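You operate a simulated robot arm through the tools that you are given. There is no shell and no other tool. Be economical: measure what you need, move in short steps, check, and stop when the job is done.

You are at the controls of a simulated two-armed robot. One attempt, no reset.

Task
Hold the colander on the top of the mending bench steady with one hand and put the ball stopper in it with the other.

Only the result counts: the job must be done as asked and must still hold three seconds after the hand-in. Knocking over, shifting, dropping, spilling or breaking anything else fails it. A push-on lid holds only when it is set on centred and level and pressed home; a screw cap is set on level and turned clockwise until tight.

Robot
Two 7-joint arms with two-finger parallel grippers on one trunk, on a base that drives. Base frame: it is fixed to the floor where the robot stands at the start and does not move with it; the origin is under the middle of the robot, x ahead of it, y to its left, z up. Units: m, degrees, N and s.
The left shoulder is at the start at [0.02, 0.138, 0.95], the right one opposite. With the tool pointing down near the work surface each hand reaches from about 0.1 to 0.48 m from the robot's upright axis, wherever it stands, measured 20 degrees to its own side. Places, roughly: colander [1.75, 1.5, 0.75]. Payload 1.57 kg a hand.
The TCP of each hand is the grasp point between the finger pads, 0.03 m short of the fingertips. In the tool frame z runs along the fingers and y along their closing line. The gripper opens to 0.08 m. The fingers are 0.017 m wide and 0.012 m thick; the gripper's body (0.04 by 0.082 m) begins 0.08 m behind the TCP.
Orientation is that of the tool frame in the base frame, as [roll, pitch, yaw] about the fixed x, y, z axes, in that order (R = Rz(yaw) Ry(pitch) Rx(roll)). With the fingers straight down and closing along the base's y, the tool's x points along the base's -x, its y along +y and its z along -z.

Tools
- The arms move only by the tool servo_tool. It takes "left_motion", "right_motion" or both (then of equal length, played together; a hand with none holds still); each is text: rows parted by semicolons, each of 6 numbers parted by spaces: the shift along the tool's x, y, z in m, then the turn, a rotation vector about the tool's x, y, z in degrees. In form: x y z ax ay az; .... A call has 1 to 10 rows; each row is the pose to reach, as a shift and turn from the pose commanded when the call began, along the tool's axes at that moment. "left_fingers" and "right_fingers" are, for a hand that has rows, the opening in per cent of the stroke, from 0 (shut) to 100 (fully open), set as the call begins (left out, the last holds). Each row takes 0.2 s and may step no farther than 0.05 m and 8.6 degrees from the row before; otherwise, or with a gripper value out of range, the whole call is refused. Where a pose cannot be reached the arm comes as near as it can. A force on the tool above 40 N (or 10 N above the force at the start of the call, whichever is more), or a blocked arm, ends the call early, and 0.2 s more pass. The fingers move at their own pace (about 0.045 m/s each) and stop on an object; they squeeze with about 27 N. The grip force told is the motor's: it shows also when the fingers shut on nothing. Time passes only in rows, and 0.2 s behind the last, so rows that repeat a pose let the fingers close. It gives the time, the measured TCP pose, the force on the tool (base axes), the opening and the grip force at its end, in the units of the frame above (readings bear some noise), with the torque about the TCP (base axes, N m) and any sound that the robot's microphone picked up.
- Cameras (640 x 400 px; columns grow to the right, rows downward): "scene" is now at [0.1834, 0.0289, 0.8964]; the picture's right is [0.35, -0.94, 0.00], its down [-0.13, -0.05, -0.99] and it looks along [0.93, 0.35, -0.13] (base axes); focal length 214 px, centre (320, 200). "left" rides on the left gripper at [0.072, 0.007, -0.122] in its tool frame; the picture's right is [-0.09, 1.00, 0.00], its down [-0.84, -0.08, -0.54] and it looks along [-0.54, -0.05, 0.84] (tool axes); focal length 238 px, centre (320, 200). "right" rides on the right gripper at [0.072, -0.007, -0.122] in its tool frame; the picture's right is [0.09, 1.00, 0.00], its down [-0.84, 0.08, -0.54] and it looks along [-0.54, 0.05, 0.84] (tool axes); focal length 238 px, centre (320, 200). There is no depth. A picture from a camera that has moved, and an enlarged one, comes with that camera's place and axes in the base frame and with its lens. The place of the scene camera against the robot may be out by one fixed shift of up to 0.025 m in any direction.
- capture(camera): a new picture of that camera. The clock stands still meanwhile.
- lift_body(by): slides the trunk up (or, below 0, down) by that many m; the arms and the scene camera ride with it, the base frame stays. It gives what a move gives, with no picture.
- roll_base(legs): drives the robot by 1 to 6 legs, each [ahead, left, turn to the left] in m, m and degrees, along the robot's own axes; the way and the turn of a leg run together, so that a leg with both is an arc; at most 1.5 m and 180 degrees a leg. The arms and the cameras ride along, it lands a little off, and it stops where it bumps. It gives what a move gives.
- head_to(pan, tilt): turns the head with the scene camera to pan (to the left, within 60 degrees either way) and tilt (down, from -29 to 69), counted from straight ahead of the robot. It gives what a move gives.
- close_up(camera, box): a new picture of the part [left, top, right, bottom] of that camera's present view, enlarged. The clock stands still meanwhile.
- job_done(): hands the job in; it is judged then, once.

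Go step by step. Nothing tells you exact positions but the pictures and the camera data: compare them with the known pose of the tool, close in by small moves and look again before you grip or let go. The budget is 120 turns and 108 pictures, counting those below and the enlarged ones. Unless the task says otherwise, let go and move clear before handing in, and close with one line.

The tools are called after "Emit:" as a command line: name --argument value ..., lists and objects as JSON in quotes. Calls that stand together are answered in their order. servo_tool: Moves the arms, as the interface text tells. Its arguments: {"type":"object","properties":{"left_motion":{"type":"string"},"left_fingers":{"type":"number"},"right_motion":{"type":"string"},"right_fingers":{"type":"number"}},"required":[]} The other tools are called the same way: lift_body (by) slides the trunk up or down; roll_base (legs) drives the base; head_to (pan, tilt) turns the head that bears the scene camera; capture (camera) takes a picture; close_up (camera, box) takes an enlarged picture of a part of a camera's view; job_done () hands the job in.

At the start:

```text
time: 0.0
left_tcp_pos: [0.2581, 0.2928, 0.8016]
left_ee_rot: [173.2, -15.7, -178.2]
left_wrist_force: [0.3, 0.2, 0.1]
left_moment: [0.04, -0.02, 0.0]
left_gripper_width: 0.0796
left_finger_force: 0.2
right_tcp_pos: [0.3333, -0.0118, 0.8428]
right_ee_rot: [-179.8, -11.9, 179.9]
right_wrist_force: [1.1, 0.7, 0.8]
right_moment: [0.01, 0.0, -0.04]
right_gripper_width: 0.08
right_finger_force: 0.0
trunk travel left (down, up): [-0.325, 0.915]
robot x, y, heading: [0.0014, -0.0007, -0.1]
head pan, tilt: [20.7, 7.7]
```

scene: 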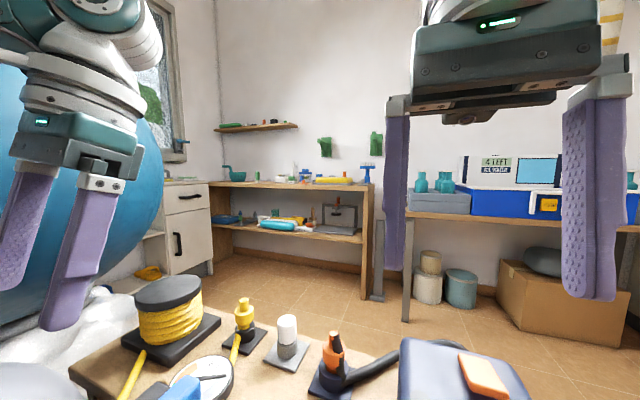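
right: 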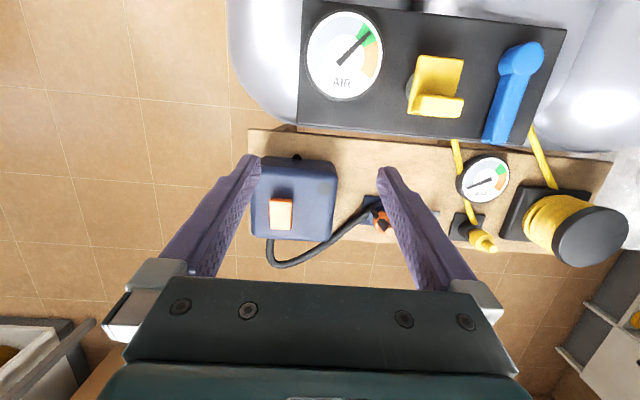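
left: 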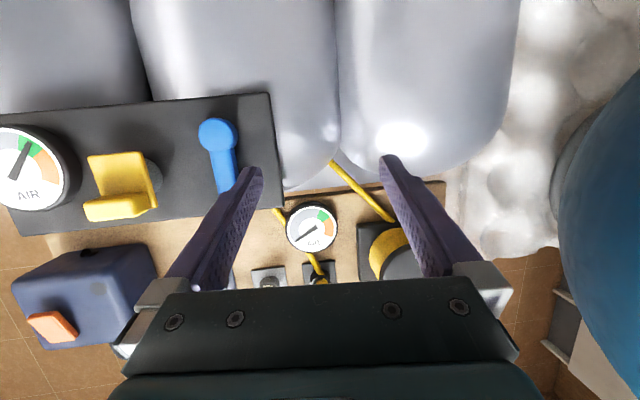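

I see a low board with compressor gear right in front of me and a wooden bench at the back left, which should be the mending bench. I'll look closer at it.

Emit:
close_up --camera "scene" --box '[200, 110, 400, 310]'

Emit:
head_to --pan 40 --tilt 25

Emit:
capture --camera "scene"

```text
2.00 times, centred on (300, 210) of scene
camera zoom: at [0.1834, 0.0289, 0.8964], right [0.35, -0.94, 0.0], down [-0.13, -0.05, -0.99], along [0.93, 0.35, -0.13], focal length 429 px, centre (360, 180)
```

zoom: 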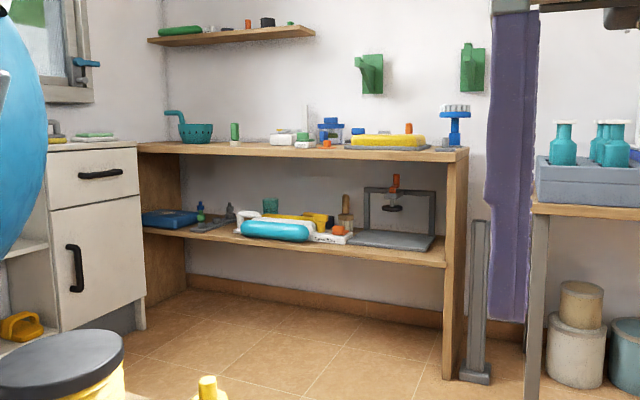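

```text
time: 0.8
left_tcp_pos: [0.2573, 0.2948, 0.8009]
left_ee_rot: [173.2, -15.9, -178.3]
left_wrist_force: [0.0, 0.7, 0.0]
left_moment: [0.01, 0.01, -0.01]
left_gripper_width: 0.0801
left_finger_force: 0.0
right_tcp_pos: [0.3329, -0.0116, 0.8405]
right_ee_rot: [-179.7, -12.0, 179.9]
right_wrist_force: [0.5, 0.4, 0.7]
right_moment: [0.0, 0.01, 0.0]
right_gripper_width: 0.08
right_finger_force: 0.1
trunk travel left (down, up): [-0.325, 0.915]
robot x, y, heading: [0.0015, -0.0042, 0.0]
head pan, tilt: [40.0, 25.0]
```

```text
103 pictures are left
camera scene: at [0.1675, 0.0554, 0.8684], right [0.64, -0.77, 0.0], down [-0.32, -0.27, -0.91], along [0.69, 0.58, -0.42], focal length 214 px, centre (320, 200)
```

scene: 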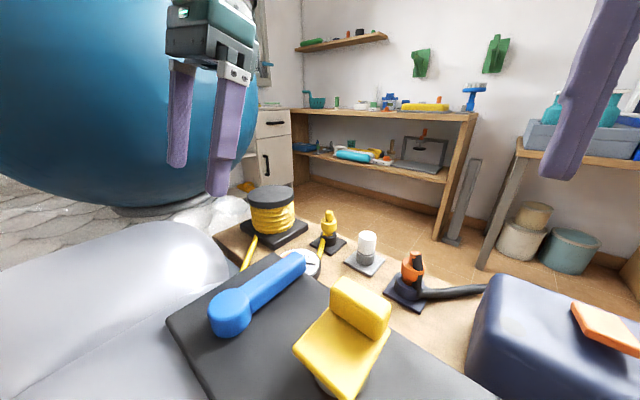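

The colander is the teal, handled bowl at the left end of the wooden bench's top. I must drive there, so I'll look around for obstacles first.

Emit:
head_to --pan 60 --tilt 20

Emit:
capture --camera "scene"

Emit:
head_to --pan -40 --tilt 30

Emit:
capture --camera "scene"

Emit:
head_to --pan 0 --tilt 60

Emit:
capture --camera "scene"

```text
time: 1.6
left_tcp_pos: [0.2571, 0.2941, 0.801]
left_ee_rot: [173.2, -15.8, -178.4]
left_wrist_force: [-0.1, 0.3, 1.1]
left_moment: [-0.03, 0.02, 0.02]
left_gripper_width: 0.0798
left_finger_force: 0.0
right_tcp_pos: [0.3338, -0.0114, 0.8419]
right_ee_rot: [-179.8, -12.0, 179.9]
right_wrist_force: [-0.1, -0.3, -0.2]
right_moment: [0.0, 0.01, -0.01]
right_gripper_width: 0.0799
right_finger_force: 0.1
trunk travel left (down, up): [-0.325, 0.915]
robot x, y, heading: [-0.0026, 0.0008, -0.2]
head pan, tilt: [60.0, 20.0]
```

```text
102 pictures are left
camera scene: at [0.1435, 0.0768, 0.8764], right [0.87, -0.5, 0.0], down [-0.17, -0.3, -0.94], along [0.47, 0.81, -0.34], focal length 214 px, centre (320, 200)
```

scene: 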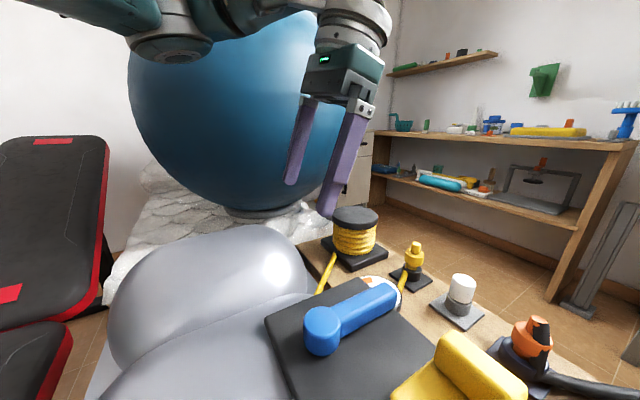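

```text
time: 3.4
left_tcp_pos: [0.2574, 0.2941, 0.8013]
left_ee_rot: [173.3, -15.8, -178.3]
left_wrist_force: [-0.1, 0.1, 0.0]
left_moment: [-0.02, -0.02, 0.02]
left_gripper_width: 0.0798
left_finger_force: 0.1
right_tcp_pos: [0.3349, -0.0115, 0.8407]
right_ee_rot: [-179.7, -11.9, 179.9]
right_wrist_force: [-0.3, 0.3, -0.5]
right_moment: [0.04, 0.03, 0.02]
right_gripper_width: 0.0798
right_finger_force: 0.1
trunk travel left (down, up): [-0.325, 0.915]
robot x, y, heading: [0.0015, 0.0037, -0.2]
head pan, tilt: [-40.0, 30.0]
```

```text
101 pictures are left
camera scene: at [0.1662, -0.0619, 0.8604], right [-0.64, -0.77, 0.0], down [-0.38, 0.32, -0.87], along [0.66, -0.56, -0.5], focal length 214 px, centre (320, 200)
```

scene: 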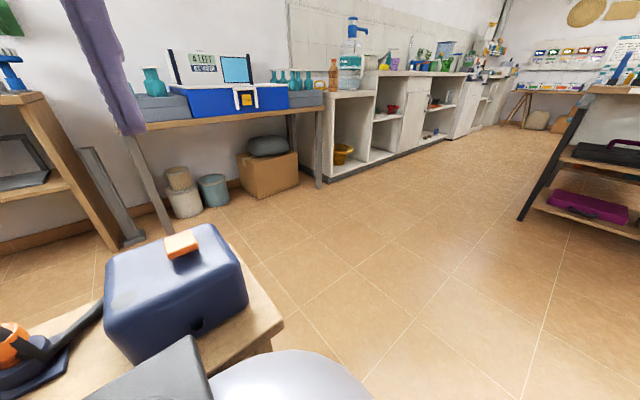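

```text
time: 4.5
left_tcp_pos: [0.2561, 0.2932, 0.8019]
left_ee_rot: [173.2, -15.8, -178.3]
left_wrist_force: [-0.3, 0.0, -0.7]
left_moment: [0.0, 0.02, -0.02]
left_gripper_width: 0.08
left_finger_force: 0.1
right_tcp_pos: [0.333, -0.0115, 0.8415]
right_ee_rot: [-179.8, -11.9, 179.9]
right_wrist_force: [0.2, -0.6, -0.1]
right_moment: [0.01, -0.01, 0.04]
right_gripper_width: 0.0798
right_finger_force: 0.0
trunk travel left (down, up): [-0.325, 0.915]
robot x, y, heading: [-0.0003, 0.0016, -0.0]
head pan, tilt: [0.0, 60.0]
```

```text
100 pictures are left
camera scene: at [0.1636, -0.0039, 0.8184], right [0.0, -1.0, 0.0], down [-0.87, 0.0, -0.5], along [0.5, 0.0, -0.87], focal length 214 px, centre (320, 200)
```

scene: 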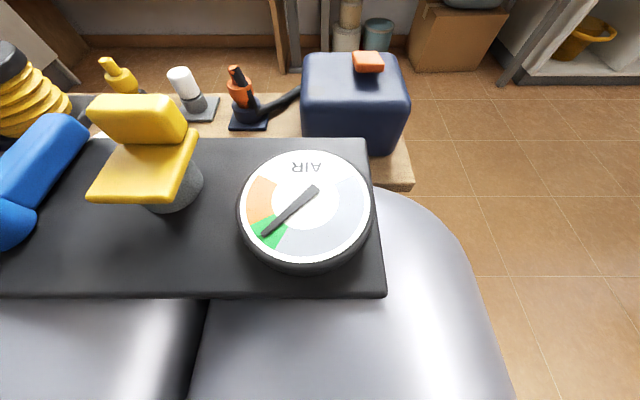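

The near equipment sits very close to my base. I'll look down on both sides to learn the clearances before driving.

Emit:
head_to --pan -60 --tilt 69

Emit:
capture --camera "scene"

Emit:
head_to --pan 60 --tilt 69

Emit:
capture --camera "scene"

Emit:
head_to --pan -60 --tilt 25

Emit:
capture --camera "scene"

```text
time: 5.8
left_tcp_pos: [0.2554, 0.2931, 0.8015]
left_ee_rot: [173.2, -15.7, -178.3]
left_wrist_force: [-0.9, -0.7, -0.5]
left_moment: [-0.02, 0.01, -0.01]
left_gripper_width: 0.0801
left_finger_force: 0.0
right_tcp_pos: [0.3334, -0.0113, 0.8409]
right_ee_rot: [-179.8, -12.0, 179.8]
right_wrist_force: [-0.1, 0.1, 0.1]
right_moment: [-0.02, -0.03, 0.0]
right_gripper_width: 0.08
right_finger_force: 0.1
trunk travel left (down, up): [-0.325, 0.915]
robot x, y, heading: [0.0005, -0.0014, 0.0]
head pan, tilt: [-60.0, 68.8]
```

```text
99 pictures are left
camera scene: at [0.1249, -0.0522, 0.8089], right [-0.87, -0.5, 0.0], down [-0.47, 0.81, -0.36], along [0.18, -0.31, -0.93], focal length 214 px, centre (320, 200)
```

scene: 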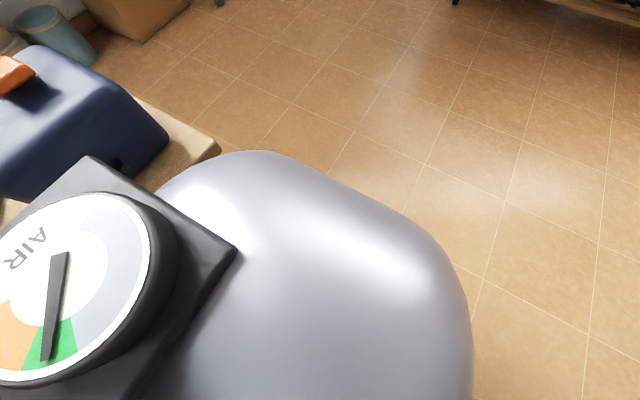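

```text
time: 7.8
left_tcp_pos: [0.2567, 0.2936, 0.802]
left_ee_rot: [173.2, -15.9, -178.2]
left_wrist_force: [0.2, -0.4, 0.7]
left_moment: [0.0, -0.05, 0.01]
left_gripper_width: 0.0802
left_finger_force: 0.0
right_tcp_pos: [0.3325, -0.0111, 0.842]
right_ee_rot: [-179.8, -11.9, 179.8]
right_wrist_force: [-0.8, -0.1, 0.0]
right_moment: [-0.01, -0.03, 0.0]
right_gripper_width: 0.0799
right_finger_force: 0.1
trunk travel left (down, up): [-0.325, 0.915]
robot x, y, heading: [0.004, -0.0007, 0.2]
head pan, tilt: [60.0, 68.8]
```

```text
98 pictures are left
camera scene: at [0.1248, 0.0446, 0.8089], right [0.87, -0.5, 0.0], down [-0.47, -0.81, -0.36], along [0.18, 0.31, -0.93], focal length 214 px, centre (320, 200)
```

scene: 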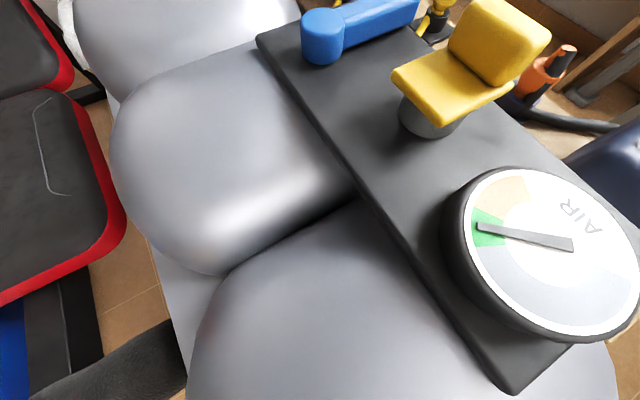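

```text
time: 9.8
left_tcp_pos: [0.2564, 0.2936, 0.8003]
left_ee_rot: [173.2, -15.9, -178.3]
left_wrist_force: [-0.5, -0.4, 0.7]
left_moment: [0.01, 0.03, 0.02]
left_gripper_width: 0.08
left_finger_force: 0.0
right_tcp_pos: [0.3341, -0.0107, 0.8409]
right_ee_rot: [-179.8, -12.0, 179.9]
right_wrist_force: [0.2, 0.0, -1.1]
right_moment: [0.01, 0.0, 0.01]
right_gripper_width: 0.0798
right_finger_force: 0.1
trunk travel left (down, up): [-0.325, 0.915]
robot x, y, heading: [0.0006, -0.0022, 0.1]
head pan, tilt: [-60.0, 25.0]
```

```text
97 pictures are left
camera scene: at [0.143, -0.0836, 0.8684], right [-0.87, -0.5, 0.0], down [-0.21, 0.37, -0.91], along [0.45, -0.78, -0.42], focal length 214 px, centre (320, 200)
```

scene: 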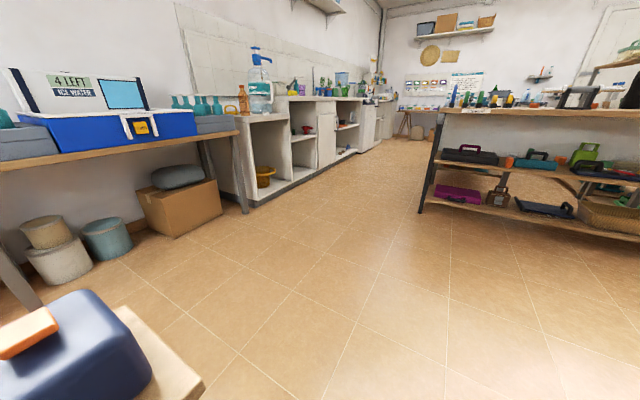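

The grey lumps with the AIR panel seem to reach right under my head, so I need to know whether they are mine or furniture. I'll back up a little and compare.

Emit:
roll_base --legs '[[-0.08, 0, 0]]'

Emit:
head_to --pan 0 --tilt 60

Emit:
capture --camera "scene"

Emit:
capture --camera "right"

```text
time: 10.8
left_tcp_pos: [0.1769, 0.2935, 0.8008]
left_ee_rot: [173.1, -15.9, -178.5]
left_wrist_force: [-0.3, 0.2, 0.7]
left_moment: [-0.01, -0.02, 0.01]
left_gripper_width: 0.08
left_finger_force: 0.1
right_tcp_pos: [0.2517, -0.0119, 0.8406]
right_ee_rot: [-179.9, -12.0, 179.9]
right_wrist_force: [-0.4, -0.5, 0.1]
right_moment: [0.01, 0.03, -0.03]
right_gripper_width: 0.0799
right_finger_force: 0.0
trunk travel left (down, up): [-0.325, 0.915]
robot x, y, heading: [-0.0812, 0.0018, -0.2]
head pan, tilt: [-60.0, 25.0]
```

```text
time: 12.1
left_tcp_pos: [0.1779, 0.2934, 0.8011]
left_ee_rot: [173.1, -15.9, -178.4]
left_wrist_force: [0.5, 0.2, -0.1]
left_moment: [0.02, -0.02, -0.02]
left_gripper_width: 0.0799
left_finger_force: 0.0
right_tcp_pos: [0.2525, -0.0128, 0.8412]
right_ee_rot: [-179.8, -12.0, 179.7]
right_wrist_force: [0.4, -0.3, 1.0]
right_moment: [-0.02, 0.02, 0.0]
right_gripper_width: 0.0801
right_finger_force: 0.1
trunk travel left (down, up): [-0.325, 0.915]
robot x, y, heading: [-0.0826, 0.0013, 0.1]
head pan, tilt: [0.0, 60.0]
```

```text
96 pictures are left
camera scene: at [0.0832, -0.0042, 0.8183], right [0.0, -1.0, 0.0], down [-0.87, 0.0, -0.5], along [0.5, 0.0, -0.87], focal length 214 px, centre (320, 200)
```

scene: 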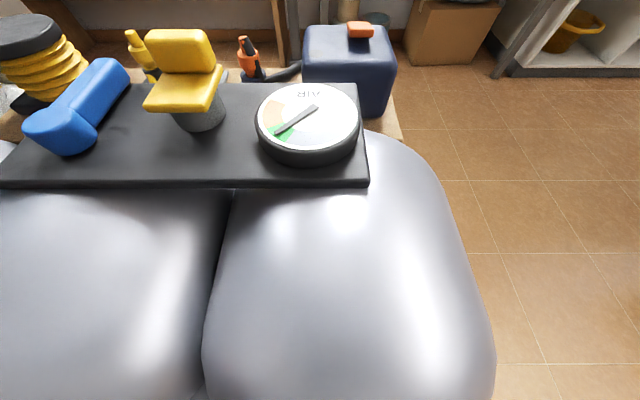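

```text
95 pictures are left
camera right: at [0.2088, -0.0169, 0.9761], right [-0.09, 1.0, 0.02], down [0.93, 0.08, 0.36], along [0.35, 0.05, -0.93], focal length 238 px, centre (320, 200)
```

right: 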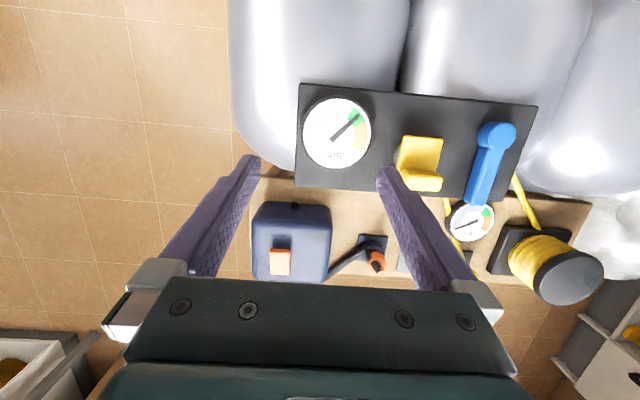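

That is furniture, and backing up clears it. I'll back off further and look to the sides.

Emit:
roll_base --legs '[[-0.25, 0, 0]]'

Emit:
capture --camera "scene"

Emit:
head_to --pan -60 --tilt 40

Emit:
capture --camera "scene"

```text
time: 14.0
left_tcp_pos: [-0.077, 0.2942, 0.8019]
left_ee_rot: [173.0, -15.9, -178.6]
left_wrist_force: [0.2, -0.3, -0.2]
left_moment: [0.01, -0.02, 0.0]
left_gripper_width: 0.08
left_finger_force: 0.1
right_tcp_pos: [-0.0014, -0.0119, 0.8413]
right_ee_rot: [-179.9, -11.9, 179.6]
right_wrist_force: [-0.4, 0.0, 0.5]
right_moment: [-0.01, -0.03, 0.03]
right_gripper_width: 0.08
right_finger_force: 0.0
trunk travel left (down, up): [-0.325, 0.915]
robot x, y, heading: [-0.3344, 0.0025, -0.3]
head pan, tilt: [0.0, 60.0]
```

```text
94 pictures are left
camera scene: at [-0.1711, -0.0035, 0.8183], right [-0.01, -1.0, 0.0], down [-0.87, 0.0, -0.5], along [0.5, 0.0, -0.87], focal length 214 px, centre (320, 200)
```

scene: 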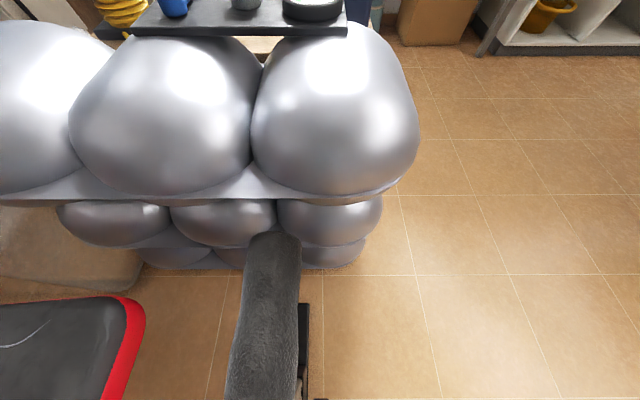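

```text
time: 15.3
left_tcp_pos: [-0.0749, 0.2931, 0.8011]
left_ee_rot: [173.2, -15.9, -178.6]
left_wrist_force: [-0.1, 0.6, 0.5]
left_moment: [0.01, 0.02, 0.02]
left_gripper_width: 0.0799
left_finger_force: 0.1
right_tcp_pos: [-0.0012, -0.0126, 0.841]
right_ee_rot: [-179.8, -12.0, 179.6]
right_wrist_force: [0.0, 1.4, 0.7]
right_moment: [0.06, -0.04, 0.01]
right_gripper_width: 0.0801
right_finger_force: 0.0
trunk travel left (down, up): [-0.325, 0.915]
robot x, y, heading: [-0.3341, 0.0022, -0.4]
head pan, tilt: [-60.0, 40.0]
```

```text
93 pictures are left
camera scene: at [-0.1953, -0.077, 0.845], right [-0.87, -0.5, 0.0], down [-0.32, 0.56, -0.77], along [0.38, -0.67, -0.64], focal length 214 px, centre (320, 200)
```

scene: 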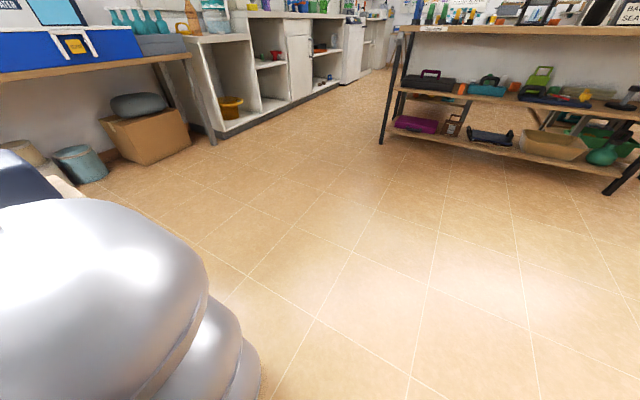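

The bags are an air seat stack; the floor to the right is clear. I'll go right, then ahead past it.

Emit:
roll_base --legs '[[0, -0.75, 0], [1.3, 0, 0]]'

Emit:
head_to --pan 60 --tilt 25

Emit:
capture --camera "scene"

Emit:
head_to --pan 20 --tilt 40

Emit:
capture --camera "scene"

```text
time: 25.4
left_tcp_pos: [1.1931, -0.4818, 0.8009]
left_ee_rot: [173.1, -15.9, -179.4]
left_wrist_force: [0.6, 0.7, 0.4]
left_moment: [-0.03, 0.02, -0.02]
left_gripper_width: 0.0801
left_finger_force: 0.1
right_tcp_pos: [1.2628, -0.7886, 0.8408]
right_ee_rot: [-179.8, -12.0, 178.8]
right_wrist_force: [1.0, 0.2, 0.1]
right_moment: [0.0, -0.01, 0.02]
right_gripper_width: 0.0799
right_finger_force: 0.0
trunk travel left (down, up): [-0.325, 0.915]
robot x, y, heading: [0.9333, -0.7662, -0.8]
head pan, tilt: [-60.0, 40.0]
```

```text
time: 27.4
left_tcp_pos: [1.1925, -0.4826, 0.8013]
left_ee_rot: [173.2, -15.9, -179.4]
left_wrist_force: [0.4, 0.1, 0.1]
left_moment: [0.01, -0.03, 0.02]
left_gripper_width: 0.0796
left_finger_force: 0.1
right_tcp_pos: [1.2631, -0.7884, 0.8407]
right_ee_rot: [-179.7, -12.0, 178.9]
right_wrist_force: [0.2, -0.1, 0.7]
right_moment: [-0.02, -0.03, 0.01]
right_gripper_width: 0.0798
right_finger_force: 0.0
trunk travel left (down, up): [-0.325, 0.915]
robot x, y, heading: [0.9313, -0.7728, -0.8]
head pan, tilt: [60.0, 25.0]
```

```text
92 pictures are left
camera scene: at [1.0748, -0.6972, 0.8684], right [0.86, -0.52, 0.0], down [-0.22, -0.36, -0.91], along [0.47, 0.78, -0.42], focal length 214 px, centre (320, 200)
```

scene: 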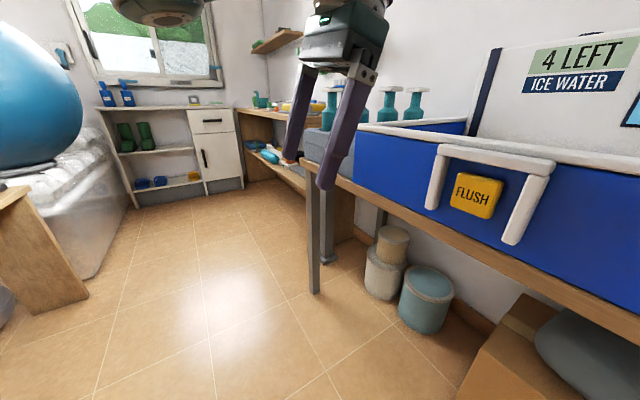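

```text
time: 28.4
left_tcp_pos: [1.193, -0.4815, 0.8015]
left_ee_rot: [173.2, -15.9, -179.4]
left_wrist_force: [0.2, -0.1, -0.2]
left_moment: [0.01, 0.02, 0.02]
left_gripper_width: 0.0797
left_finger_force: 0.0
right_tcp_pos: [1.2625, -0.787, 0.8411]
right_ee_rot: [-179.8, -12.0, 178.8]
right_wrist_force: [-1.0, 0.2, -0.2]
right_moment: [0.01, -0.04, 0.0]
right_gripper_width: 0.0799
right_finger_force: 0.0
trunk travel left (down, up): [-0.325, 0.915]
robot x, y, heading: [0.9275, -0.7703, -1.1]
head pan, tilt: [20.0, 40.0]
```

```text
91 pictures are left
camera scene: at [1.1075, -0.7485, 0.8451], right [0.32, -0.95, 0.0], down [-0.61, -0.21, -0.77], along [0.72, 0.25, -0.64], focal length 214 px, centre (320, 200)
```

scene: 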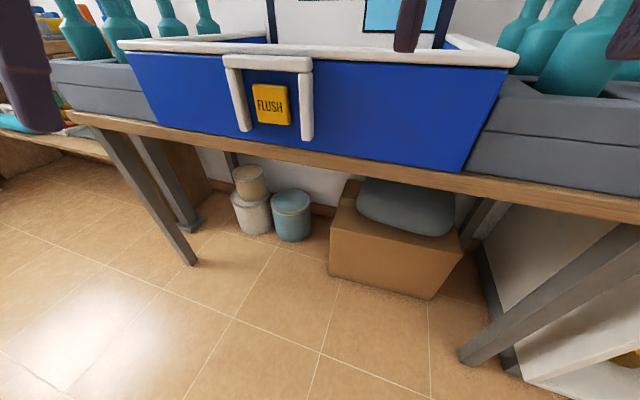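

The corridor between the air stack (x≲0.6) and the tables (x≳1.4) is clear. I'll draw the hands in a little, then strafe left.

Emit:
servo_tool --left_motion "0.048 0 0.013 0 0 0; 0.096 0 0.027 0 0 0; 0.096 0 0.027 0 0 0" --right_motion "0.049 0 0.01 0 0 0; 0.098 0 0.021 0 0 0; 0.098 0 0.021 0 0 0"

Emit:
roll_base --legs '[[0, 0, 1.0], [0, 1.1, 0]]'

Emit:
head_to --pan 40 --tilt 25

Emit:
capture --camera "scene"

```text
refused: row 2 steps farther than a row can; nothing moved
```

```text
time: 34.4
left_tcp_pos: [1.2012, 0.6201, 0.8008]
left_ee_rot: [173.1, -16.0, -179.2]
left_wrist_force: [-0.6, 0.1, 0.3]
left_moment: [0.02, 0.0, 0.02]
left_gripper_width: 0.0801
left_finger_force: 0.1
right_tcp_pos: [1.2735, 0.3133, 0.8407]
right_ee_rot: [-179.7, -12.0, 178.9]
right_wrist_force: [1.0, -0.1, -0.6]
right_moment: [-0.01, 0.01, 0.02]
right_gripper_width: 0.0801
right_finger_force: 0.0
trunk travel left (down, up): [-0.325, 0.915]
robot x, y, heading: [0.9417, 0.335, -1.1]
head pan, tilt: [20.0, 40.0]
```

```text
time: 35.2
left_tcp_pos: [1.2026, 0.6211, 0.8014]
left_ee_rot: [173.0, -15.9, -179.2]
left_wrist_force: [-0.2, 0.3, -0.5]
left_moment: [0.01, -0.03, -0.04]
left_gripper_width: 0.0802
left_finger_force: 0.1
right_tcp_pos: [1.2744, 0.3128, 0.8406]
right_ee_rot: [-179.8, -12.0, 179.1]
right_wrist_force: [0.3, 0.9, -0.4]
right_moment: [-0.03, 0.0, 0.0]
right_gripper_width: 0.0801
right_finger_force: 0.0
trunk travel left (down, up): [-0.325, 0.915]
robot x, y, heading: [0.9405, 0.3329, -1.0]
head pan, tilt: [40.0, 25.0]
```

```text
90 pictures are left
camera scene: at [1.1092, 0.3831, 0.8683], right [0.63, -0.78, 0.0], down [-0.33, -0.27, -0.91], along [0.7, 0.57, -0.42], focal length 214 px, centre (320, 200)
```

scene: 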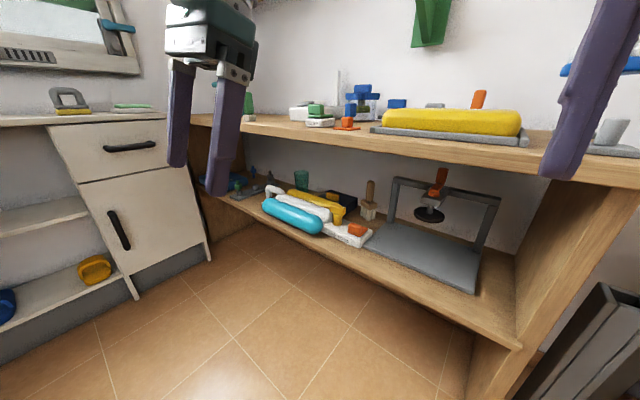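

The mending bench is in front of me now, with its top around z 0.75. I'll draw the hands in a bit and strafe farther left toward the colander.

Emit:
servo_tool --left_motion "0.04 0 0.01 0 0 0; 0.08 0 0.022 0 0 0; 0.08 0 0.022 0 0 0" --right_motion "0.04 0 0.01 0 0 0; 0.08 0 0.018 0 0 0; 0.08 0 0.018 0 0 0"

Emit:
roll_base --legs '[[0, 0, 1.0], [0, 0.8, 0]]'

Emit:
head_to --pan 20 --tilt 20

Emit:
capture --camera "scene"

```text
time: 36.0
left_tcp_pos: [1.1141, 0.6215, 0.7953]
left_ee_rot: [172.8, -19.0, -178.8]
left_wrist_force: [-0.7, -0.7, 0.1]
left_moment: [0.02, 0.01, 0.01]
left_gripper_width: 0.08
left_finger_force: 0.0
right_tcp_pos: [1.1915, 0.3138, 0.8395]
right_ee_rot: [-179.8, -11.9, 178.9]
right_wrist_force: [-0.2, -0.3, 0.0]
right_moment: [-0.01, 0.02, 0.0]
right_gripper_width: 0.08
right_finger_force: 0.0
trunk travel left (down, up): [-0.325, 0.915]
robot x, y, heading: [0.9396, 0.3317, -1.0]
head pan, tilt: [40.0, 25.0]
```

```text
time: 37.9
left_tcp_pos: [1.1099, 0.7271, 0.7941]
left_ee_rot: [172.7, -18.9, -178.0]
left_wrist_force: [-0.2, -0.1, 0.5]
left_moment: [-0.03, 0.03, 0.01]
left_gripper_width: 0.0797
left_finger_force: 0.0
right_tcp_pos: [1.1927, 0.421, 0.8402]
right_ee_rot: [-179.9, -11.9, -180.0]
right_wrist_force: [-0.5, 0.6, -0.1]
right_moment: [0.01, -0.01, 0.03]
right_gripper_width: 0.08
right_finger_force: 0.1
trunk travel left (down, up): [-0.325, 0.915]
robot x, y, heading: [0.9408, 0.4287, -0.4]
head pan, tilt: [40.0, 25.0]
stopped in leg 2: the robot was blocked; the commanded pose is now the measured one
```

```text
time: 38.7
left_tcp_pos: [1.1073, 0.7258, 0.7951]
left_ee_rot: [172.7, -18.9, -178.1]
left_wrist_force: [-0.3, -0.1, -0.3]
left_moment: [0.0, -0.01, 0.02]
left_gripper_width: 0.08
left_finger_force: 0.2
right_tcp_pos: [1.192, 0.4197, 0.8393]
right_ee_rot: [-179.8, -12.0, 179.9]
right_wrist_force: [0.6, 0.4, 0.0]
right_moment: [0.03, -0.06, -0.01]
right_gripper_width: 0.0801
right_finger_force: 0.1
trunk travel left (down, up): [-0.325, 0.915]
robot x, y, heading: [0.9374, 0.4318, 0.2]
head pan, tilt: [20.0, 20.0]
```

```text
89 pictures are left
camera scene: at [1.1254, 0.4603, 0.8765], right [0.34, -0.94, 0.0], down [-0.32, -0.12, -0.94], along [0.88, 0.32, -0.34], focal length 214 px, centre (320, 200)
```

scene: 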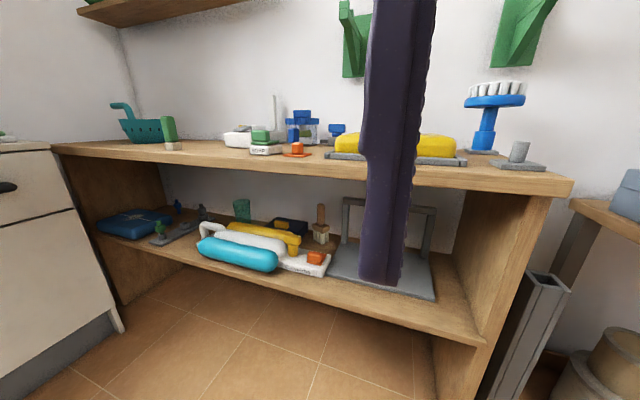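

The robot was blocked at y≈0.43. I'll look left and back to see what it touched.

Emit:
head_to --pan 60 --tilt 45

Emit:
capture --camera "scene"

Emit:
head_to --pan 60 --tilt 0

Emit:
capture --camera "scene"

Emit:
capture --camera "left"

```text
time: 39.8
left_tcp_pos: [1.1082, 0.7259, 0.7942]
left_ee_rot: [172.6, -18.8, -178.1]
left_wrist_force: [0.0, -0.5, 0.2]
left_moment: [-0.02, 0.02, -0.01]
left_gripper_width: 0.08
left_finger_force: 0.1
right_tcp_pos: [1.1924, 0.4201, 0.8388]
right_ee_rot: [-179.8, -12.1, -179.9]
right_wrist_force: [-0.1, -0.3, -0.2]
right_moment: [-0.01, 0.01, 0.01]
right_gripper_width: 0.0798
right_finger_force: 0.1
trunk travel left (down, up): [-0.325, 0.915]
robot x, y, heading: [0.9449, 0.4323, 0.1]
head pan, tilt: [60.0, 45.0]
```

```text
88 pictures are left
camera scene: at [1.0787, 0.4988, 0.8379], right [0.87, -0.5, 0.0], down [-0.35, -0.61, -0.71], along [0.35, 0.61, -0.71], focal length 214 px, centre (320, 200)
```

scene: 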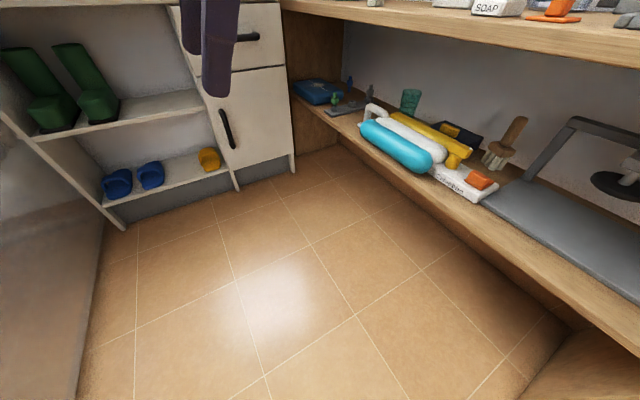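

```text
time: 40.9
left_tcp_pos: [1.1092, 0.7253, 0.7946]
left_ee_rot: [172.7, -18.9, -178.1]
left_wrist_force: [0.3, -0.9, -0.8]
left_moment: [0.03, 0.03, 0.03]
left_gripper_width: 0.08
left_finger_force: 0.1
right_tcp_pos: [1.1923, 0.4203, 0.8395]
right_ee_rot: [-179.7, -12.0, 180.0]
right_wrist_force: [-0.7, -0.1, 0.1]
right_moment: [-0.04, 0.01, 0.02]
right_gripper_width: 0.0803
right_finger_force: 0.0
trunk travel left (down, up): [-0.325, 0.915]
robot x, y, heading: [0.9387, 0.434, 0.0]
head pan, tilt: [60.0, 0.0]
```

```text
87 pictures are left
camera scene: at [1.083, 0.5064, 0.9087], right [0.87, -0.5, 0.0], down [0.0, 0.0, -1.0], along [0.5, 0.87, 0.0], focal length 214 px, centre (320, 200)
```

scene: 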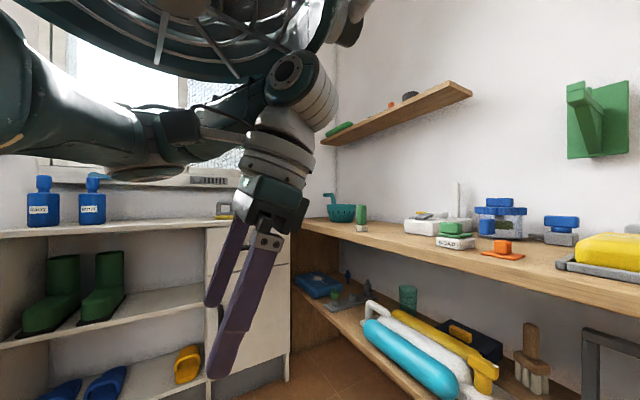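

```text
86 pictures are left
camera left: at [1.0808, 0.7162, 0.9334], right [0.09, 0.99, 0.09], down [0.97, -0.11, 0.23], along [0.24, 0.06, -0.97], focal length 238 px, centre (320, 200)
```

left: 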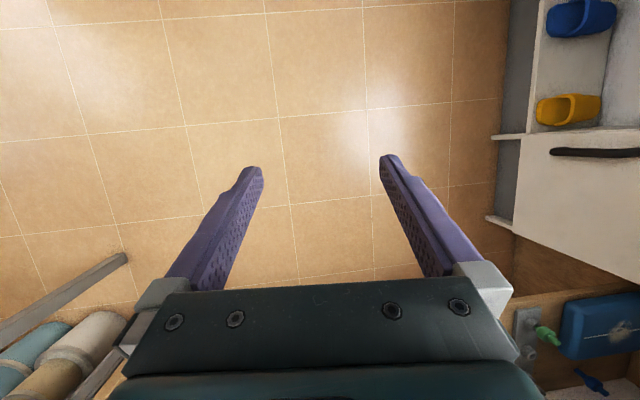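

Something dark and caged hangs at upper left near the left arm. I'll look up at it.

Emit:
head_to --pan 60 --tilt -29

Emit:
capture --camera "scene"

Emit:
head_to --pan 20 --tilt -20

Emit:
capture --camera "scene"

```text
time: 41.8
left_tcp_pos: [1.1078, 0.7254, 0.7931]
left_ee_rot: [172.7, -18.9, -178.1]
left_wrist_force: [-0.5, 0.5, 0.0]
left_moment: [0.03, -0.01, -0.01]
left_gripper_width: 0.08
left_finger_force: 0.1
right_tcp_pos: [1.1906, 0.4207, 0.8405]
right_ee_rot: [-179.8, -12.0, 179.9]
right_wrist_force: [1.2, -0.7, 0.5]
right_moment: [-0.02, 0.01, -0.01]
right_gripper_width: 0.08
right_finger_force: 0.1
trunk travel left (down, up): [-0.325, 0.915]
robot x, y, heading: [0.9416, 0.4326, -0.1]
head pan, tilt: [60.0, -28.6]
```

```text
85 pictures are left
camera scene: at [1.0715, 0.4865, 0.9488], right [0.87, -0.5, 0.0], down [0.24, 0.41, -0.88], along [0.44, 0.76, 0.48], focal length 214 px, centre (320, 200)
```

scene: 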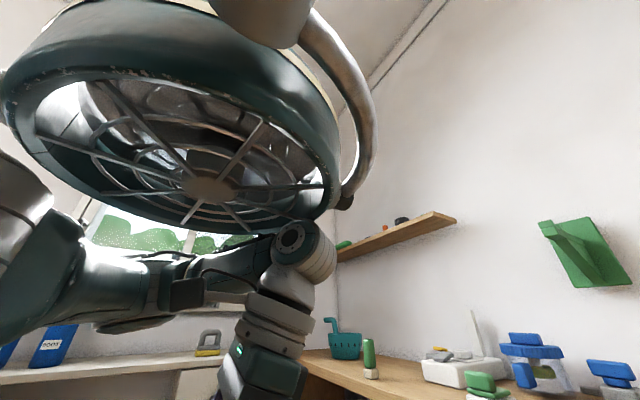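

```text
time: 42.9
left_tcp_pos: [1.1083, 0.7267, 0.7939]
left_ee_rot: [172.6, -18.9, -178.1]
left_wrist_force: [0.0, -1.0, 0.1]
left_moment: [0.01, 0.01, -0.02]
left_gripper_width: 0.0797
left_finger_force: 0.0
right_tcp_pos: [1.1919, 0.4195, 0.8412]
right_ee_rot: [-179.8, -12.0, 180.0]
right_wrist_force: [0.1, -0.8, -0.2]
right_moment: [-0.03, 0.01, -0.01]
right_gripper_width: 0.0799
right_finger_force: 0.0
trunk travel left (down, up): [-0.325, 0.915]
robot x, y, heading: [0.9394, 0.43, -0.2]
head pan, tilt: [20.0, -20.0]
```

```text
84 pictures are left
camera scene: at [1.1094, 0.4545, 0.9381], right [0.34, -0.94, 0.0], down [0.32, 0.12, -0.94], along [0.88, 0.32, 0.34], focal length 214 px, centre (320, 200)
```

scene: 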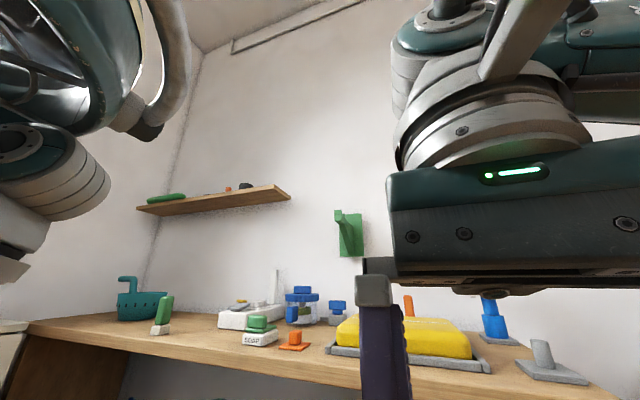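

A hanging hood (about x 0.85–1.25, y 0.65–1.1, underside near z 1.1) caught the left arm. I'll step back right, then study the bench items before ducking under it.

Emit:
roll_base --legs '[[0, -0.12, 0]]'

Emit:
head_to --pan 30 --tilt 10

Emit:
capture --camera "scene"

Emit:
close_up --camera "scene" --box '[170, 150, 370, 290]'

```text
time: 44.1
left_tcp_pos: [1.1084, 0.6076, 0.7957]
left_ee_rot: [172.7, -19.0, -178.2]
left_wrist_force: [-0.5, 0.1, 0.8]
left_moment: [-0.01, 0.0, -0.04]
left_gripper_width: 0.0803
left_finger_force: 0.1
right_tcp_pos: [1.1914, 0.3013, 0.8396]
right_ee_rot: [-179.8, -11.9, 179.8]
right_wrist_force: [-0.4, -0.2, 0.4]
right_moment: [0.0, -0.01, 0.03]
right_gripper_width: 0.0799
right_finger_force: 0.1
trunk travel left (down, up): [-0.325, 0.915]
robot x, y, heading: [0.9411, 0.3097, -0.2]
head pan, tilt: [20.0, -20.0]
```

```text
time: 45.1
left_tcp_pos: [1.1088, 0.6068, 0.7945]
left_ee_rot: [172.6, -19.0, -178.2]
left_wrist_force: [-0.7, 0.3, -0.6]
left_moment: [0.01, -0.01, 0.04]
left_gripper_width: 0.08
left_finger_force: 0.1
right_tcp_pos: [1.1908, 0.3005, 0.8396]
right_ee_rot: [-179.8, -12.0, 179.8]
right_wrist_force: [0.3, 0.0, 0.6]
right_moment: [0.01, 0.01, 0.0]
right_gripper_width: 0.08
right_finger_force: 0.2
trunk travel left (down, up): [-0.325, 0.915]
robot x, y, heading: [0.9434, 0.3136, 0.1]
head pan, tilt: [30.0, 10.0]
```

```text
83 pictures are left
camera scene: at [1.1181, 0.3567, 0.8928], right [0.5, -0.87, 0.0], down [-0.15, -0.09, -0.98], along [0.85, 0.49, -0.17], focal length 214 px, centre (320, 200)
```

scene: 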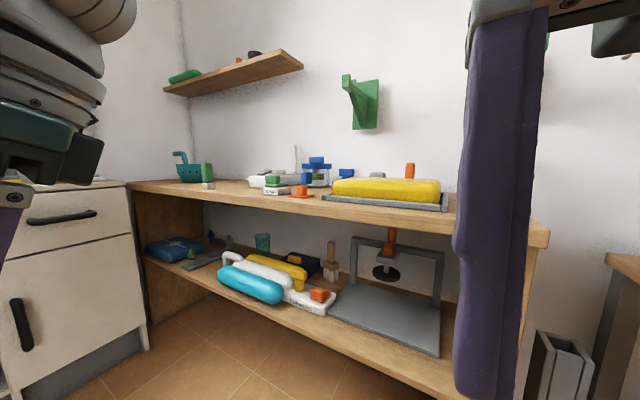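

```text
2.86 times, centred on (270, 220) of scene
camera zoom: at [1.1181, 0.3567, 0.8928], right [0.5, -0.87, 0.0], down [-0.15, -0.09, -0.98], along [0.85, 0.49, -0.17], focal length 613 px, centre (463, 143)
```

zoom: 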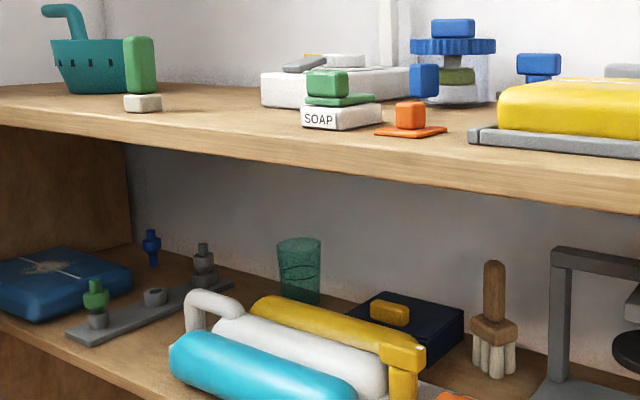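

The lower shelf at left has a little stand with stoppers; the colander is above it. I'll lower the trunk to duck under the hood, then strafe left in short steps.

Emit:
lift_body --by -0.3

Emit:
roll_base --legs '[[0, 0.3, 0]]'

Emit:
head_to --pan 60 --tilt -25

Emit:
capture --camera "scene"

```text
time: 48.1
left_tcp_pos: [1.1081, 0.607, 0.4943]
left_ee_rot: [172.7, -19.0, -178.1]
left_wrist_force: [1.2, 0.5, 0.3]
left_moment: [-0.01, 0.0, -0.02]
left_gripper_width: 0.0799
left_finger_force: 0.2
right_tcp_pos: [1.1917, 0.3014, 0.5391]
right_ee_rot: [-179.8, -12.0, 179.8]
right_wrist_force: [0.3, -0.7, 0.9]
right_moment: [0.02, 0.0, 0.0]
right_gripper_width: 0.08
right_finger_force: 0.0
trunk travel left (down, up): [-0.025, 1.215]
robot x, y, heading: [0.9437, 0.3143, 0.1]
head pan, tilt: [30.0, 10.0]
```

```text
time: 50.1
left_tcp_pos: [1.1105, 0.9083, 0.4939]
left_ee_rot: [172.7, -18.9, -178.4]
left_wrist_force: [1.0, 1.2, 0.7]
left_moment: [-0.03, -0.02, 0.04]
left_gripper_width: 0.08
left_finger_force: 0.0
right_tcp_pos: [1.1929, 0.601, 0.5396]
right_ee_rot: [-179.8, -12.0, 179.6]
right_wrist_force: [-0.6, 0.2, 0.2]
right_moment: [0.0, -0.04, 0.02]
right_gripper_width: 0.08
right_finger_force: 0.0
trunk travel left (down, up): [-0.025, 1.215]
robot x, y, heading: [0.9439, 0.6192, -0.4]
head pan, tilt: [30.0, 10.0]
```

```text
time: 51.1
left_tcp_pos: [1.1104, 0.9089, 0.4948]
left_ee_rot: [172.7, -19.1, -178.4]
left_wrist_force: [-0.3, 0.6, -0.1]
left_moment: [0.0, 0.0, 0.01]
left_gripper_width: 0.0801
left_finger_force: 0.0
right_tcp_pos: [1.1933, 0.6024, 0.5392]
right_ee_rot: [-179.8, -11.9, 179.6]
right_wrist_force: [0.3, 0.3, 0.2]
right_moment: [0.02, 0.01, 0.01]
right_gripper_width: 0.0799
right_finger_force: 0.1
trunk travel left (down, up): [-0.025, 1.215]
robot x, y, heading: [0.9407, 0.618, -0.4]
head pan, tilt: [60.0, -25.0]
```

```text
81 pictures are left
camera scene: at [1.0746, 0.6736, 0.6444], right [0.86, -0.51, 0.0], down [0.21, 0.36, -0.91], along [0.46, 0.78, 0.42], focal length 214 px, centre (320, 200)
```

scene: 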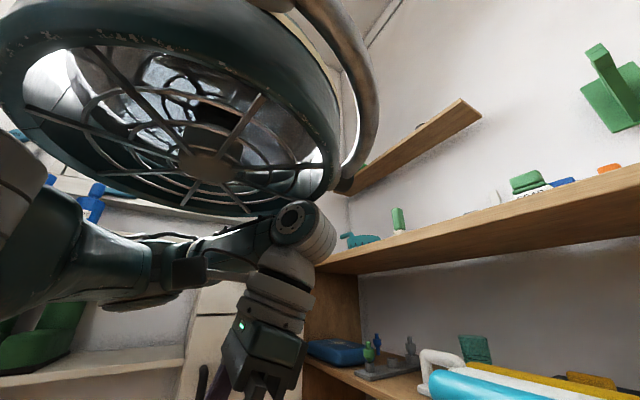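

The "hood" rides with me — it is part of my own left arm — so what I touched was likely the big blue ball behind-left. I'll move ahead away from it, then continue left.

Emit:
roll_base --legs '[[0.15, 0, 0], [0, 0.3, 0]]'

Emit:
head_to --pan 30 --tilt 10

Emit:
capture --camera "scene"

```text
time: 54.2
left_tcp_pos: [1.2564, 1.2098, 0.4945]
left_ee_rot: [172.7, -19.0, -178.1]
left_wrist_force: [-0.3, -0.3, -0.4]
left_moment: [0.03, -0.01, -0.03]
left_gripper_width: 0.08
left_finger_force: 0.1
right_tcp_pos: [1.3395, 0.9034, 0.54]
right_ee_rot: [-179.8, -11.9, 179.8]
right_wrist_force: [-0.2, 0.0, 0.7]
right_moment: [0.0, -0.03, 0.0]
right_gripper_width: 0.0801
right_finger_force: 0.0
trunk travel left (down, up): [-0.025, 1.215]
robot x, y, heading: [1.086, 0.9163, -0.4]
head pan, tilt: [60.0, -25.0]
```

```text
time: 55.2
left_tcp_pos: [1.2549, 1.2104, 0.4937]
left_ee_rot: [172.7, -19.1, -178.2]
left_wrist_force: [-0.2, 0.5, -0.2]
left_moment: [0.02, -0.04, -0.01]
left_gripper_width: 0.08
left_finger_force: 0.1
right_tcp_pos: [1.3395, 0.9035, 0.5398]
right_ee_rot: [-179.8, -12.0, 179.9]
right_wrist_force: [-0.2, -0.2, -0.3]
right_moment: [0.01, 0.01, 0.01]
right_gripper_width: 0.0802
right_finger_force: 0.0
trunk travel left (down, up): [-0.025, 1.215]
robot x, y, heading: [1.0872, 0.9156, -0.2]
head pan, tilt: [30.0, 10.0]
```

```text
80 pictures are left
camera scene: at [1.2656, 0.9596, 0.5928], right [0.5, -0.87, 0.0], down [-0.15, -0.09, -0.98], along [0.85, 0.49, -0.17], focal length 214 px, centre (320, 200)
```

scene: 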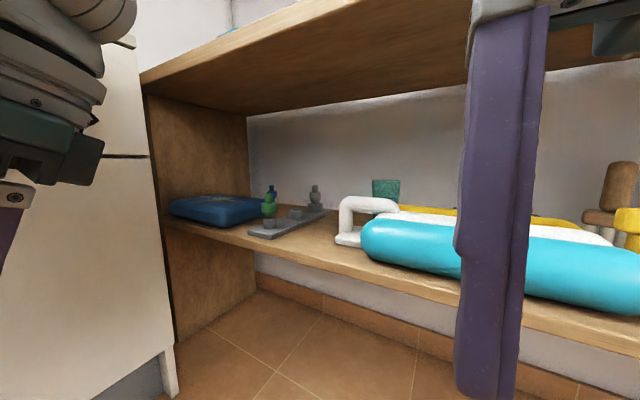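

Emit:
close_up --camera "scene" --box '[150, 160, 350, 285]'

```text
3.20 times, centred on (250, 222) of scene
camera zoom: at [1.2656, 0.9596, 0.5928], right [0.5, -0.87, 0.0], down [-0.15, -0.09, -0.98], along [0.85, 0.49, -0.17], focal length 686 px, centre (544, 128)
```

zoom: 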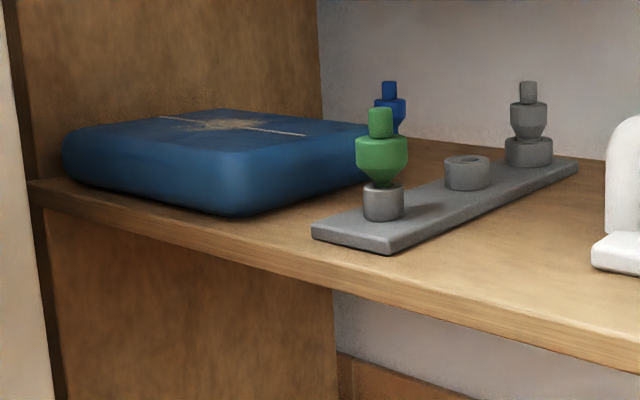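

The lower rack holds bob-like stoppers, none obviously a ball. I'll raise the trunk to look at the bench top from above.

Emit:
lift_body --by 0.55

Emit:
head_to --pan 25 --tilt 35

Emit:
capture --camera "scene"

Emit:
head_to --pan 0 --tilt 30

Emit:
capture --camera "scene"

```text
refused: 0.55 is not a number from -0.4 to 0.4
```

```text
time: 56.1
left_tcp_pos: [1.2555, 1.2109, 0.4945]
left_ee_rot: [172.7, -18.9, -178.1]
left_wrist_force: [0.9, -0.3, 0.3]
left_moment: [0.01, -0.01, -0.02]
left_gripper_width: 0.0802
left_finger_force: 0.1
right_tcp_pos: [1.3391, 0.905, 0.5392]
right_ee_rot: [-179.8, -12.0, 179.9]
right_wrist_force: [0.7, 0.1, 0.5]
right_moment: [0.01, 0.02, 0.02]
right_gripper_width: 0.0801
right_finger_force: 0.1
trunk travel left (down, up): [-0.025, 1.215]
robot x, y, heading: [1.0886, 0.9197, -0.4]
head pan, tilt: [25.0, 35.0]
```

```text
78 pictures are left
camera scene: at [1.265, 0.9506, 0.5527], right [0.42, -0.91, 0.0], down [-0.52, -0.24, -0.82], along [0.74, 0.35, -0.57], focal length 214 px, centre (320, 200)
```

scene: 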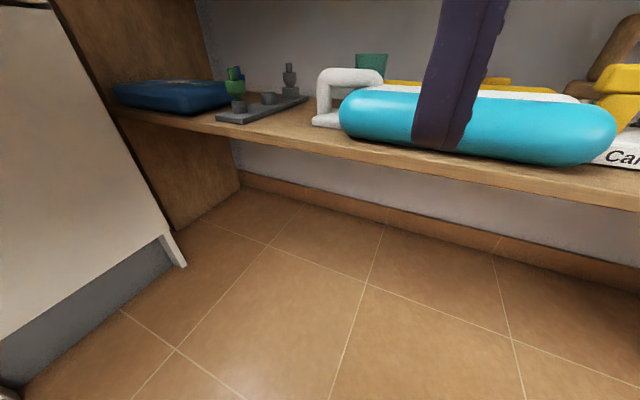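

```text
time: 57.0
left_tcp_pos: [1.257, 1.2107, 0.4948]
left_ee_rot: [172.6, -19.0, -178.2]
left_wrist_force: [0.1, 0.1, -0.2]
left_moment: [0.02, 0.03, 0.01]
left_gripper_width: 0.0798
left_finger_force: 0.1
right_tcp_pos: [1.3395, 0.9041, 0.539]
right_ee_rot: [-179.8, -11.9, 179.9]
right_wrist_force: [0.4, -0.9, -0.5]
right_moment: [-0.01, 0.04, -0.01]
right_gripper_width: 0.08
right_finger_force: 0.1
trunk travel left (down, up): [-0.025, 1.215]
robot x, y, heading: [1.0869, 0.9142, -0.2]
head pan, tilt: [0.0, 30.0]
```

```text
77 pictures are left
camera scene: at [1.2755, 0.9134, 0.5604], right [0.0, -1.0, 0.0], down [-0.5, 0.0, -0.87], along [0.87, 0.0, -0.5], focal length 214 px, centre (320, 200)
```

scene: 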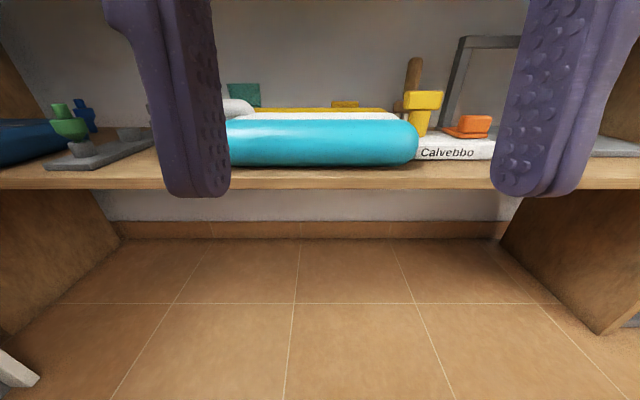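

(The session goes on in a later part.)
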